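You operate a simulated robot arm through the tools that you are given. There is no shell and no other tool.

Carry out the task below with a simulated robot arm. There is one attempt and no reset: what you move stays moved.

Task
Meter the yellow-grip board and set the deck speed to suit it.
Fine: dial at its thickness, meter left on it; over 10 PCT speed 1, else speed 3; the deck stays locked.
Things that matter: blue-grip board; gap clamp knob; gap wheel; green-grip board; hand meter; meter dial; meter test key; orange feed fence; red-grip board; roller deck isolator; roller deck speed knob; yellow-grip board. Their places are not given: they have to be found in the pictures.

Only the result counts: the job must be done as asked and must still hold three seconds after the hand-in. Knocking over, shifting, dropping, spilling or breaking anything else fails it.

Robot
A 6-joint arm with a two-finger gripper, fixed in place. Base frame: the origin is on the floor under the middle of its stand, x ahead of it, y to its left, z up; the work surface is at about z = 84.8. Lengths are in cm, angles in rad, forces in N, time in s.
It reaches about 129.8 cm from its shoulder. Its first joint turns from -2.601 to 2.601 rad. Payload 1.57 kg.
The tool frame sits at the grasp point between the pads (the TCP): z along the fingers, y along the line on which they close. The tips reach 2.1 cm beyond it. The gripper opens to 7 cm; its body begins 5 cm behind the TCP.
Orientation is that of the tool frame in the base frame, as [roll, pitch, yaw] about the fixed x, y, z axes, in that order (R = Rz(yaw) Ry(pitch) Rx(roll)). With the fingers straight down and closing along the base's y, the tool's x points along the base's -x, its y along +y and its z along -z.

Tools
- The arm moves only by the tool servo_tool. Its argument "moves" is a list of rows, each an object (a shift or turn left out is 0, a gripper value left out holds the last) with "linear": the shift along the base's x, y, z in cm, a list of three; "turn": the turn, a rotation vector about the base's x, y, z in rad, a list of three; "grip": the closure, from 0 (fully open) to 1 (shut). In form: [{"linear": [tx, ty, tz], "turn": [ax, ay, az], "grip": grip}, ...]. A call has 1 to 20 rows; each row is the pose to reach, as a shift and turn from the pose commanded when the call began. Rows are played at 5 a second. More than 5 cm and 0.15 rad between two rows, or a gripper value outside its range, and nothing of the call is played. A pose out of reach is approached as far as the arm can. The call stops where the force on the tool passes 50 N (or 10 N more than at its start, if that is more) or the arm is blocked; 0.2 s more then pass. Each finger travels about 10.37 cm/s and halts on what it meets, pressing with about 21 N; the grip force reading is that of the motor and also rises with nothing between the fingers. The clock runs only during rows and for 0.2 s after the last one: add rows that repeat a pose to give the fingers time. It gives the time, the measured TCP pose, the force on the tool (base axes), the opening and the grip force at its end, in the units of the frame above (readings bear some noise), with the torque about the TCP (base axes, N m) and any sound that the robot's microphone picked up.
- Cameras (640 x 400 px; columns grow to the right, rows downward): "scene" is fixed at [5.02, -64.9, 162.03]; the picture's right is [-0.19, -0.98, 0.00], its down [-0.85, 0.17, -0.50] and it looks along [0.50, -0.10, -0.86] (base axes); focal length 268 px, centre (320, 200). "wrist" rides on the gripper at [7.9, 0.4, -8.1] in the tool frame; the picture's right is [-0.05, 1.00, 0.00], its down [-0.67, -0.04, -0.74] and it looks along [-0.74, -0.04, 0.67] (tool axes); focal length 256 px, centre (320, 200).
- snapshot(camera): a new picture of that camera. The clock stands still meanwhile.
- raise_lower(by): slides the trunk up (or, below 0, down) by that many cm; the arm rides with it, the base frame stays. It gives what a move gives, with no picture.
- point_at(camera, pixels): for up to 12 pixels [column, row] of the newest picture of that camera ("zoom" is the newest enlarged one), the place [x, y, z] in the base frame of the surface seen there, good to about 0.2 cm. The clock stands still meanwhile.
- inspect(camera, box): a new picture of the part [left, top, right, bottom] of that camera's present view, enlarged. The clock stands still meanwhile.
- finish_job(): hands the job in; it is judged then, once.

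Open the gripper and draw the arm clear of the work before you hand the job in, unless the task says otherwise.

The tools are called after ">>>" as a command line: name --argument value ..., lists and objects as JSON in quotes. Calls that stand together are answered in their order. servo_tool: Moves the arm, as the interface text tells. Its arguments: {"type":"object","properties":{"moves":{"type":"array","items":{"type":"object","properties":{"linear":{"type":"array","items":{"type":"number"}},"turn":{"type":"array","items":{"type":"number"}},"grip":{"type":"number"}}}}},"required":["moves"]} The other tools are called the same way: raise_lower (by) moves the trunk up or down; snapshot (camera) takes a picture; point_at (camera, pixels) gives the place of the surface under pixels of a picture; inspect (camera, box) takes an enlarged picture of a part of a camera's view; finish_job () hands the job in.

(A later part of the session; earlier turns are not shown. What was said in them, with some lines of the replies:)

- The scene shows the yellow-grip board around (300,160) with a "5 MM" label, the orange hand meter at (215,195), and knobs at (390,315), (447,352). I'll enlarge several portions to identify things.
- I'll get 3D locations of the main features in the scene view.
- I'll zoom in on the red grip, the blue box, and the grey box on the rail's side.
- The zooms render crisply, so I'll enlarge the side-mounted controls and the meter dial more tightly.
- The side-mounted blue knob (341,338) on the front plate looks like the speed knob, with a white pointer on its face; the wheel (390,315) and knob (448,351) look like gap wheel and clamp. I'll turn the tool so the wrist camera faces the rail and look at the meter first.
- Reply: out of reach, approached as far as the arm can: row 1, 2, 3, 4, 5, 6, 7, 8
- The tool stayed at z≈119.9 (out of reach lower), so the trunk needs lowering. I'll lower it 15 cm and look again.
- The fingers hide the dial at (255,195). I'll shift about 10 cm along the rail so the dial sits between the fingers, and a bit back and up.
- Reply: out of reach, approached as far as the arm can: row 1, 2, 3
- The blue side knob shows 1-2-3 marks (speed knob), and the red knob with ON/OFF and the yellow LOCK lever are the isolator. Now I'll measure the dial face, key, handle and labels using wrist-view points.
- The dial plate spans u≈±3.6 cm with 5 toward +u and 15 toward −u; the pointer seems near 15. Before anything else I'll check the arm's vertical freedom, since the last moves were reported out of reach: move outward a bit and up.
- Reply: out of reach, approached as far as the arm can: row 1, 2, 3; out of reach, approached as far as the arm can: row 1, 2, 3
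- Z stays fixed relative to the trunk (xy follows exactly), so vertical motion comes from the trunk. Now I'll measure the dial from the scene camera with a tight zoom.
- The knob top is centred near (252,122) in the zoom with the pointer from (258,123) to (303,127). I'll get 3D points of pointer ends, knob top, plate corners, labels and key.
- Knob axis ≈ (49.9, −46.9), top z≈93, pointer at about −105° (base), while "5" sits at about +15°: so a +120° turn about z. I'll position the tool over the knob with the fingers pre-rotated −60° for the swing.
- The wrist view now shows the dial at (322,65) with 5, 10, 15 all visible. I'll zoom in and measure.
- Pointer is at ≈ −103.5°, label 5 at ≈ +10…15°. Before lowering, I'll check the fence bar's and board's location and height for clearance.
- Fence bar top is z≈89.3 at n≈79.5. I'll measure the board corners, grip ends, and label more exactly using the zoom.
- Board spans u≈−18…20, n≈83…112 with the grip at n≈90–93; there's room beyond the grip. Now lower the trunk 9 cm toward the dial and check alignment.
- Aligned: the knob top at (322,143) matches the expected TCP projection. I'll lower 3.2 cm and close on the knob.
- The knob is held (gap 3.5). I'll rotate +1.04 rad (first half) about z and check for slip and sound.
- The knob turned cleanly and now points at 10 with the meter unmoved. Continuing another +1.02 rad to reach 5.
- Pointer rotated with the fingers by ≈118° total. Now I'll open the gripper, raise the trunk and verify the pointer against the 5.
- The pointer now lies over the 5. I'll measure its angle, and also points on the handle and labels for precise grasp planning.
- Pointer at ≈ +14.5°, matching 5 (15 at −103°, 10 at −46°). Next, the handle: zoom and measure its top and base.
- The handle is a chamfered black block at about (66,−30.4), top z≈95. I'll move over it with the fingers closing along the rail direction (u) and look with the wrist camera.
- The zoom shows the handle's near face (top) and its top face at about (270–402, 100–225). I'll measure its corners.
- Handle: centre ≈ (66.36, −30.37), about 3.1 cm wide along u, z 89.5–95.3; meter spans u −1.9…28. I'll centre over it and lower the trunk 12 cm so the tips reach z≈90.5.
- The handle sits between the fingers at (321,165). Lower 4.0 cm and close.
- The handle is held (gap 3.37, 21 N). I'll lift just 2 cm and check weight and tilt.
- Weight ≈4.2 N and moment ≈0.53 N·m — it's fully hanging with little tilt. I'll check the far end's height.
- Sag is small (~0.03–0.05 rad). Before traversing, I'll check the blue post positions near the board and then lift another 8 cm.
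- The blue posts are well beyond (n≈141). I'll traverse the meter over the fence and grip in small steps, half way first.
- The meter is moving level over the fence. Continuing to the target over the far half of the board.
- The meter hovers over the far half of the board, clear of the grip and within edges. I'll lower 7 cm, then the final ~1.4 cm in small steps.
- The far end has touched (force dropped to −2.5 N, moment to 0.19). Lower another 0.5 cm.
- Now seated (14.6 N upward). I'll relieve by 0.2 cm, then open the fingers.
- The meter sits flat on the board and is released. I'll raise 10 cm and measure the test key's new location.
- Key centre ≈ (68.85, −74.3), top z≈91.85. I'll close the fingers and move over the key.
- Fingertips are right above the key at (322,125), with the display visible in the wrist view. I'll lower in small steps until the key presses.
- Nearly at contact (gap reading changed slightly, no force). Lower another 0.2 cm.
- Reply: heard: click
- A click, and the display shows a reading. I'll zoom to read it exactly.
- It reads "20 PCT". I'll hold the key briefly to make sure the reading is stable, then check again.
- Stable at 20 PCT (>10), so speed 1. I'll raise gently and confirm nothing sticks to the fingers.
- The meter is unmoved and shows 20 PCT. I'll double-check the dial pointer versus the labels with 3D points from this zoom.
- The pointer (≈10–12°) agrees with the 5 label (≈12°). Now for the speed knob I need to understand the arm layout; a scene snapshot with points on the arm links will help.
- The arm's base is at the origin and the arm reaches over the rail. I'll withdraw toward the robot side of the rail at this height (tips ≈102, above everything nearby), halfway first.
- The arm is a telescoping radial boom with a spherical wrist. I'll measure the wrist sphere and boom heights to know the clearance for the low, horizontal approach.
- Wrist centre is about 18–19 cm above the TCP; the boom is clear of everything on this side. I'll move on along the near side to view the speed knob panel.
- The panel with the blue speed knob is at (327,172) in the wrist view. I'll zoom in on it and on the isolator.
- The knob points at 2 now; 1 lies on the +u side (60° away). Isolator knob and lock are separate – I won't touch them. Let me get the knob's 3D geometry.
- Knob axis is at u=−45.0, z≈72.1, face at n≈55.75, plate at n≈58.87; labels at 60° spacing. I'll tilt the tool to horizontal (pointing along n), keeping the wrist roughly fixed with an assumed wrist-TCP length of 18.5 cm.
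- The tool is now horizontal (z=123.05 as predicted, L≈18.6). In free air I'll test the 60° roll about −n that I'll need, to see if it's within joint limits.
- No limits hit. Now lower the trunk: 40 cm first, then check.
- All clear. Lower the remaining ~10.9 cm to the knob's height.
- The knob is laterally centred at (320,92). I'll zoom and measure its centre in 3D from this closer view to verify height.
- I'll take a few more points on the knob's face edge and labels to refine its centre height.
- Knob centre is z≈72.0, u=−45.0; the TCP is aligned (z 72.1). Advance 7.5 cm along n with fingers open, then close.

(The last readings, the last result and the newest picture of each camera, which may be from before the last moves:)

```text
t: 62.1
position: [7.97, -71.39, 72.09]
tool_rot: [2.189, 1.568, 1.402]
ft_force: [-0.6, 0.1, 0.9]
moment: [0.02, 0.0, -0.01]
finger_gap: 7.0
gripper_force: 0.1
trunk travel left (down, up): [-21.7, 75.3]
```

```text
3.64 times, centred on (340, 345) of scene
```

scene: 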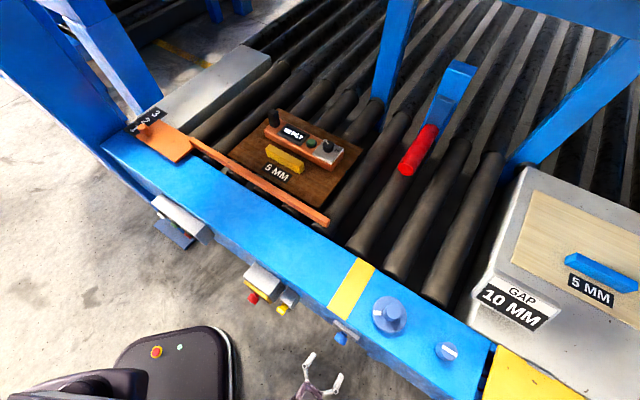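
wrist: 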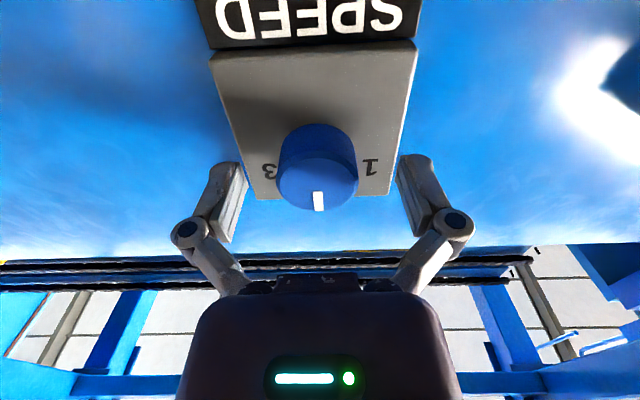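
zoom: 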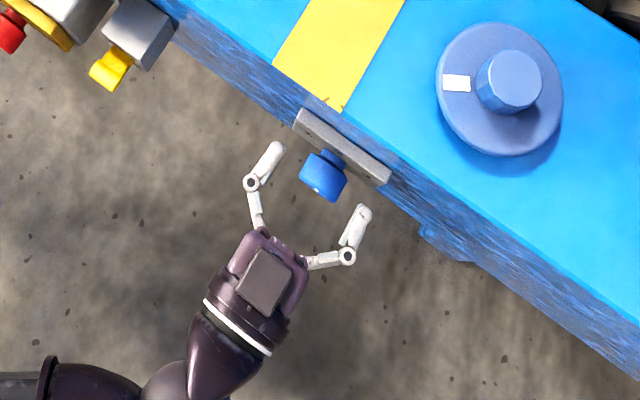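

The knob is centred between the fingers at (318,175). Close on it.

>>> servo_tool --moves '[{"grip": 0.3}, {"grip": 0.5}, {"grip": 0.7}, {"grip": 1}, {"grip": 1}]'

>>> snapshot --camera "wrist"

```text
t: 63.3
position: [7.79, -71.38, 72.18]
tool_rot: [1.695, 1.57, 0.91]
ft_force: [-10.0, -3.9, 1.7]
moment: [0.02, 0.1, -0.38]
finger_gap: 3.56
gripper_force: 32.0
trunk travel left (down, up): [-21.7, 75.3]
```

```text
taken
```

wrist: 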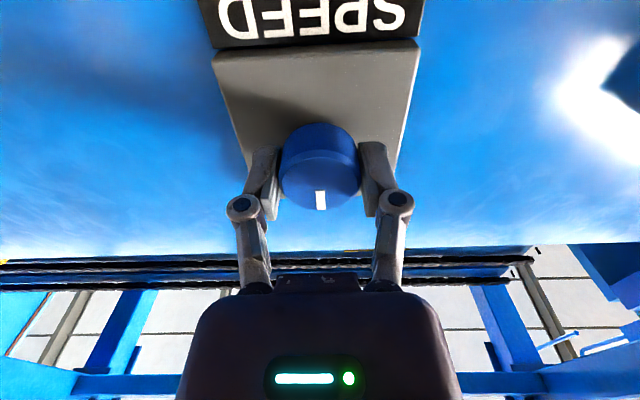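

Held, with a small sideways load (~10 N along −u). I'll ease 0.1 cm toward −u and rotate about −n by 60° toward 1.

>>> servo_tool --moves '[{"linear": [-0.08, -0.08, 0], "turn": [0, 0, 0], "grip": 1}, {"linear": [-0.08, -0.08, 0], "turn": [-0.08, 0.08, 0]}, {"linear": [-0.08, -0.08, 0], "turn": [-0.16, 0.16, 0]}, {"linear": [-0.08, -0.08, 0], "turn": [-0.24, 0.24, 0]}, {"linear": [-0.08, -0.08, 0], "turn": [-0.32, 0.32, 0]}, {"linear": [-0.08, -0.08, 0], "turn": [-0.4, 0.4, 0]}]'

>>> snapshot --camera "wrist"

```text
t: 64.7
position: [7.82, -71.42, 72.05]
tool_rot: [-1.574, 1.003, -2.355]
ft_force: [-2.9, 23.4, -14.2]
moment: [0.23, 0.26, 0.2]
finger_gap: 3.57
gripper_force: 31.8
trunk travel left (down, up): [-21.7, 75.3]
```

```text
taken
```

wrist: 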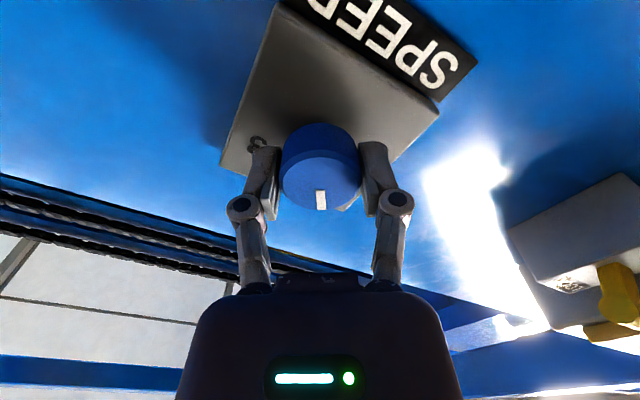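

The knob follows the fingers (32° so far). I'll relieve the side load by small offsets and complete the remaining ~0.48 rad.

>>> servo_tool --moves '[{"linear": [0.0, 0.09, -0.04], "turn": [0, 0, 0], "grip": 1}, {"linear": [0.0, 0.09, -0.04], "turn": [-0.08, 0.08, 0]}, {"linear": [0.0, 0.09, -0.04], "turn": [-0.16, 0.16, 0]}, {"linear": [0.0, 0.09, -0.04], "turn": [-0.24, 0.24, 0]}, {"linear": [0.0, 0.09, -0.04], "turn": [-0.32, 0.32, 0]}, {"linear": [0.0, 0.09, -0.04], "turn": [-0.345, 0.345, 0]}, {"linear": [0.0, 0.09, -0.04], "turn": [-0.345, 0.345, 0]}]'

>>> snapshot --camera "wrist"

>>> inspect --camera "wrist" --box '[220, 60, 420, 240]'

```text
t: 66.3
position: [7.89, -71.37, 72.17]
tool_rot: [-1.573, 0.517, -2.356]
ft_force: [10.8, 22.7, -20.9]
moment: [0.6, -0.07, 0.11]
finger_gap: 3.56
gripper_force: 31.7
trunk travel left (down, up): [-21.7, 75.3]
```

```text
taken
```

wrist: 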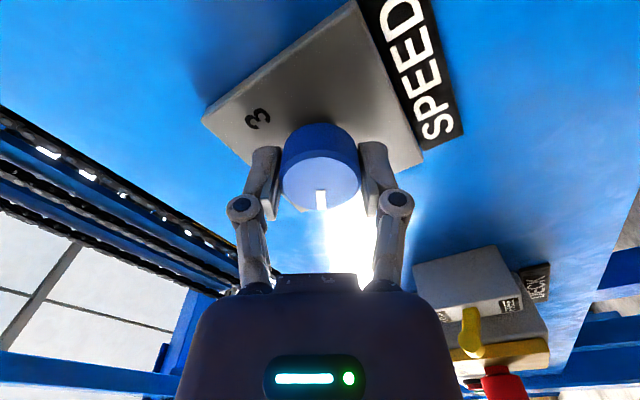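

```text
2.22 times, centred on (320, 150) of wrist
```

zoom: 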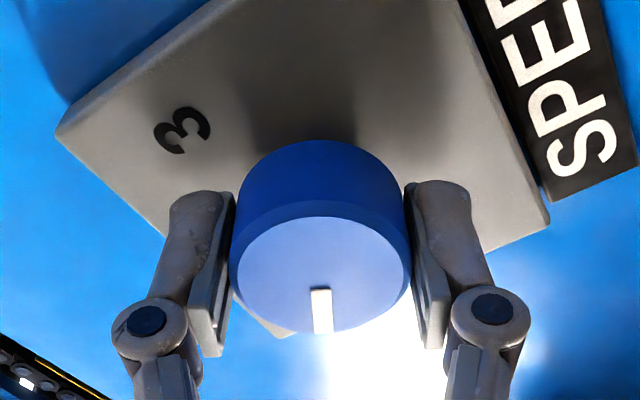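

The knob turned fully with the gripper (pointer fixed in the tool frame, total ≈1.05 rad). Now open the fingers and check before retreating.

>>> servo_tool --moves '[{"grip": 0.85}, {"grip": 0.6}, {"grip": 0.3}, {"grip": 0}, {"grip": 0}]'

>>> snapshot --camera "wrist"

```text
t: 67.5
position: [7.8, -71.49, 72.07]
tool_rot: [-1.572, 0.519, -2.357]
ft_force: [-0.6, 0.2, 0.1]
moment: [0.02, -0.02, 0.0]
finger_gap: 7.0
gripper_force: 0.0
trunk travel left (down, up): [-21.7, 75.3]
```

```text
taken
```

wrist: 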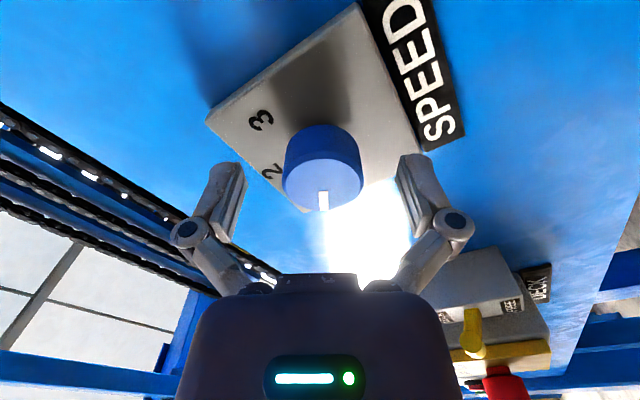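

Released cleanly. Retreat 7.5 cm along −n, then roll back 60° and look at the panel.

>>> servo_tool --moves '[{"linear": [-1, 1, 0]}, {"linear": [-2.2, 2.2, 0]}, {"linear": [-3.5, 3.5, 0]}, {"linear": [-4.6, 4.6, 0]}, {"linear": [-5.3, 5.3, 0]}, {"linear": [-5.3, 5.3, 0], "turn": [0.1, -0.1, 0]}, {"linear": [-5.3, 5.3, 0], "turn": [0.2, -0.2, 0]}, {"linear": [-5.3, 5.3, 0], "turn": [0.3, -0.3, 0]}, {"linear": [-5.3, 5.3, 0], "turn": [0.4, -0.4, 0]}, {"linear": [-5.3, 5.3, 0], "turn": [0.5, -0.5, 0]}, {"linear": [-5.3, 5.3, 0], "turn": [0.6, -0.6, 0]}, {"linear": [-5.3, 5.3, 0], "turn": [0.7, -0.7, 0]}, {"linear": [-5.3, 5.3, 0], "turn": [0.745, -0.745, 0]}]'

>>> inspect --camera "wrist" --box '[240, 0, 400, 140]'

```text
t: 70.3
position: [2.47, -66.05, 72.17]
tool_rot: [1.797, 1.568, 1.01]
ft_force: [-0.1, -0.4, -0.3]
moment: [-0.01, 0.01, -0.04]
finger_gap: 6.99
gripper_force: 0.1
trunk travel left (down, up): [-21.7, 75.3]
```

```text
2.86 times, centred on (320, 70) of wrist
```

zoom: 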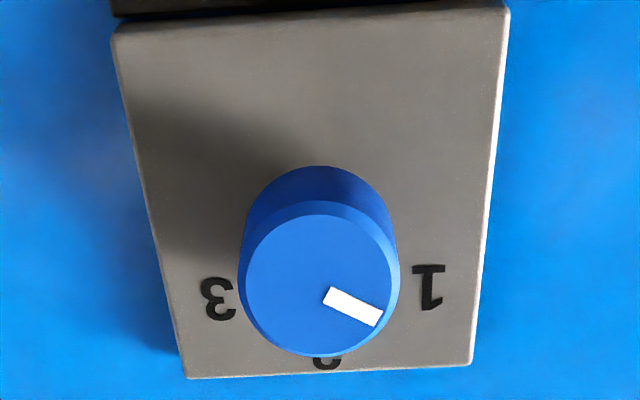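

The pointer now points toward 1. I'll measure its angle in 3D.

>>> point_at --camera "zoom" --pixels '[[328, 294], [377, 319], [320, 283], [427, 288], [215, 300], [245, 283], [395, 278], [320, 217], [320, 352]]'

```text
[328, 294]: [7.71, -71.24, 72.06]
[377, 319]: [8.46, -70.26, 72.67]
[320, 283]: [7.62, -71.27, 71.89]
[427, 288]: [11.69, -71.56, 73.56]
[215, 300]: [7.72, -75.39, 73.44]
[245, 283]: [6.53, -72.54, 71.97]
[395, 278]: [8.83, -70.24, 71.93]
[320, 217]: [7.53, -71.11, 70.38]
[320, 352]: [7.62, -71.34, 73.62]
```

Pointer at ≈60–63° (label 1 at ≈59°): speed 1 set. Now raise the trunk straight up to clear, then check the whole scene.

>>> raise_lower --by 50

>>> servo_tool --moves '[{"linear": [-0.13, 0.13, -2.63], "turn": [0.101, 0.101, 0]}, {"linear": [-0.53, 0.53, -5.21], "turn": [0.202, 0.202, 0]}, {"linear": [-1.18, 1.18, -7.69], "turn": [0.303, 0.303, 0]}, {"linear": [-2.08, 2.08, -10.0], "turn": [0.404, 0.404, 0]}, {"linear": [-3.2, 3.2, -12.12], "turn": [0.505, 0.505, 0]}, {"linear": [-4.51, 4.51, -13.98], "turn": [0.606, 0.606, 0]}, {"linear": [-6.01, 6.01, -15.56], "turn": [0.707, 0.707, 0]}, {"linear": [-7.65, 7.65, -16.83], "turn": [0.808, 0.808, 0]}, {"linear": [-9.4, 9.4, -17.75], "turn": [0.909, 0.909, 0]}, {"linear": [-11.22, 11.22, -18.31], "turn": [1.01, 1.01, 0]}, {"linear": [-13.08, 13.08, -18.5], "turn": [1.111, 1.111, 0]}]'

>>> snapshot --camera "wrist"

>>> snapshot --camera "scene"

```text
refused: 50 is not a number from -40 to 40
```

```text
t: 72.7
position: [-10.6, -53.02, 53.54]
tool_rot: [3.141, -0.004, 2.353]
ft_force: [0.6, 0.1, 0.0]
moment: [-0.01, 0.02, -0.01]
finger_gap: 7.01
gripper_force: 0.0
trunk travel left (down, up): [-21.7, 75.3]
```

```text
taken
```

wrist: 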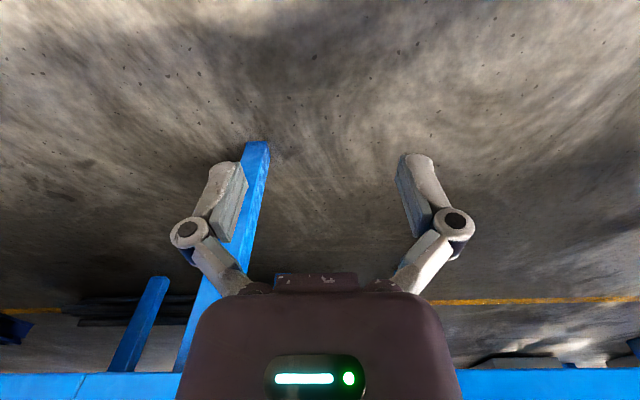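

```text
taken
```

scene: 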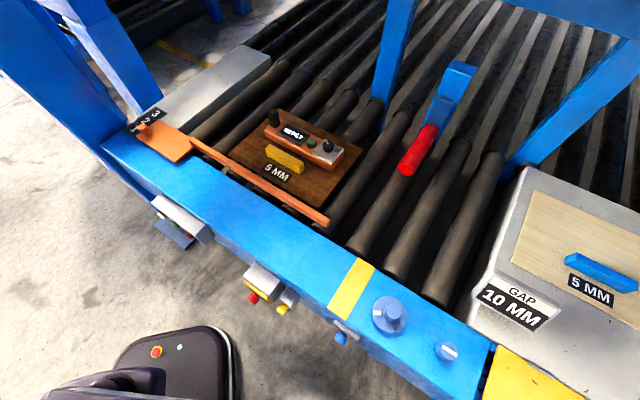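

The 50 cm raise was refused (40 max), but the untilt happened in free space with no contact. Now raise in two steps back to z≈104.

>>> raise_lower --by 35

>>> raise_lower --by 16

>>> snapshot --camera "wrist"

>>> inspect --camera "wrist" --box '[290, 140, 365, 200]'

>>> inspect --camera "wrist" --box '[400, 100, 530, 190]'

>>> inspect --camera "scene" --box '[260, 110, 350, 190]'

```text
t: 76.1
position: [-10.63, -53.11, 88.54]
tool_rot: [3.141, -0.001, 2.356]
ft_force: [-1.0, -1.1, -0.3]
moment: [0.0, -0.02, -0.02]
finger_gap: 6.98
gripper_force: 0.2
trunk travel left (down, up): [-56.7, 40.3]
```

```text
t: 78.0
position: [-10.7, -53.08, 104.53]
tool_rot: [-3.141, -0.002, 2.357]
ft_force: [-0.6, -0.7, -0.2]
moment: [0.03, -0.01, 0.0]
finger_gap: 7.0
gripper_force: 0.1
trunk travel left (down, up): [-72.7, 24.3]
```

```text
taken
```

wrist: 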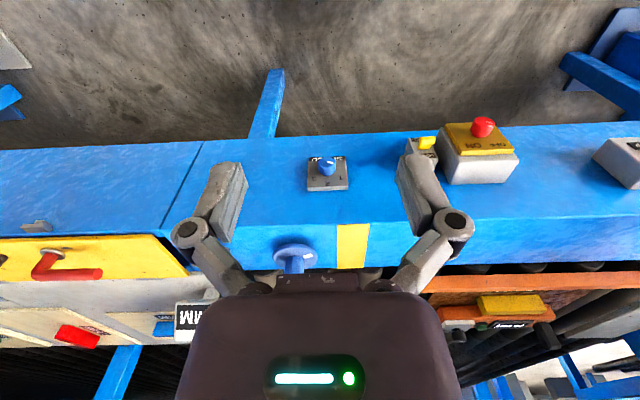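

```text
6.67 times, centred on (328, 170) of wrist
```

zoom: 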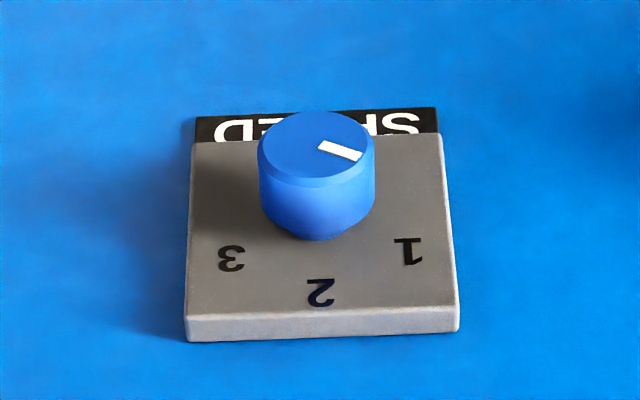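

```text
4.44 times, centred on (465, 145) of wrist
```

zoom: 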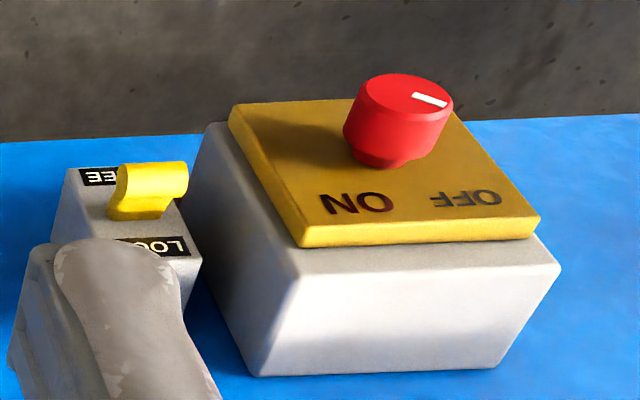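

```text
5.00 times, centred on (305, 150) of scene
```

zoom: 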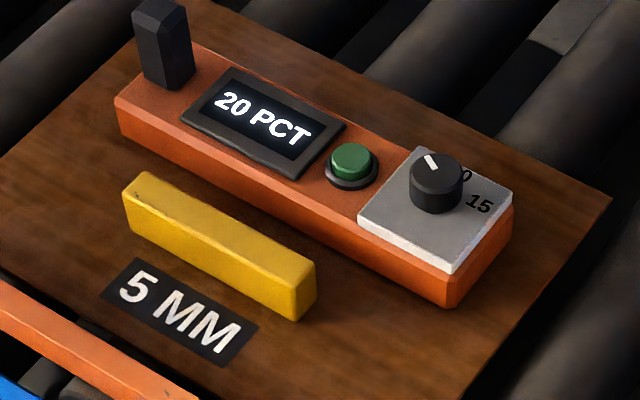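

Everything matches: the speed pointer is on 1, the isolator (OFF) and lock lever are unchanged from the start, the meter rests on the yellow-grip board with dial at 5 and shows 20 PCT. The gripper is open and clear at (−10.6, −53, 104.5), so I hand in the job.

>>> finish_job

```text
The job is handed in.
```

The yellow-grip board metered at 20 PCT. That is over 10, so I set the roller deck speed knob to 1. The job is handed in; I have not seen the judged result.

- **Meter:** it is on the yellow-grip board, on the side of the grip away from the fence. It sits flat and still shows 20 PCT.
- **Dial:** it is set to 5, matching the board's "5 MM" label. My last measurement put the pointer within a few degrees of the mark.
- **Speed knob:** I turned it from 2 to 1. The pointer is about 60–63° round, and the "1" mark is at about 59°.
- **Isolator and lock:** I did not touch them. The final pictures show both in the same positions as when I first looked.
- **Everything else:** the board, fence, gap wheel and gap clamp knob look unmoved. The gripper is open and the arm is clear on the robot's side of the rail.
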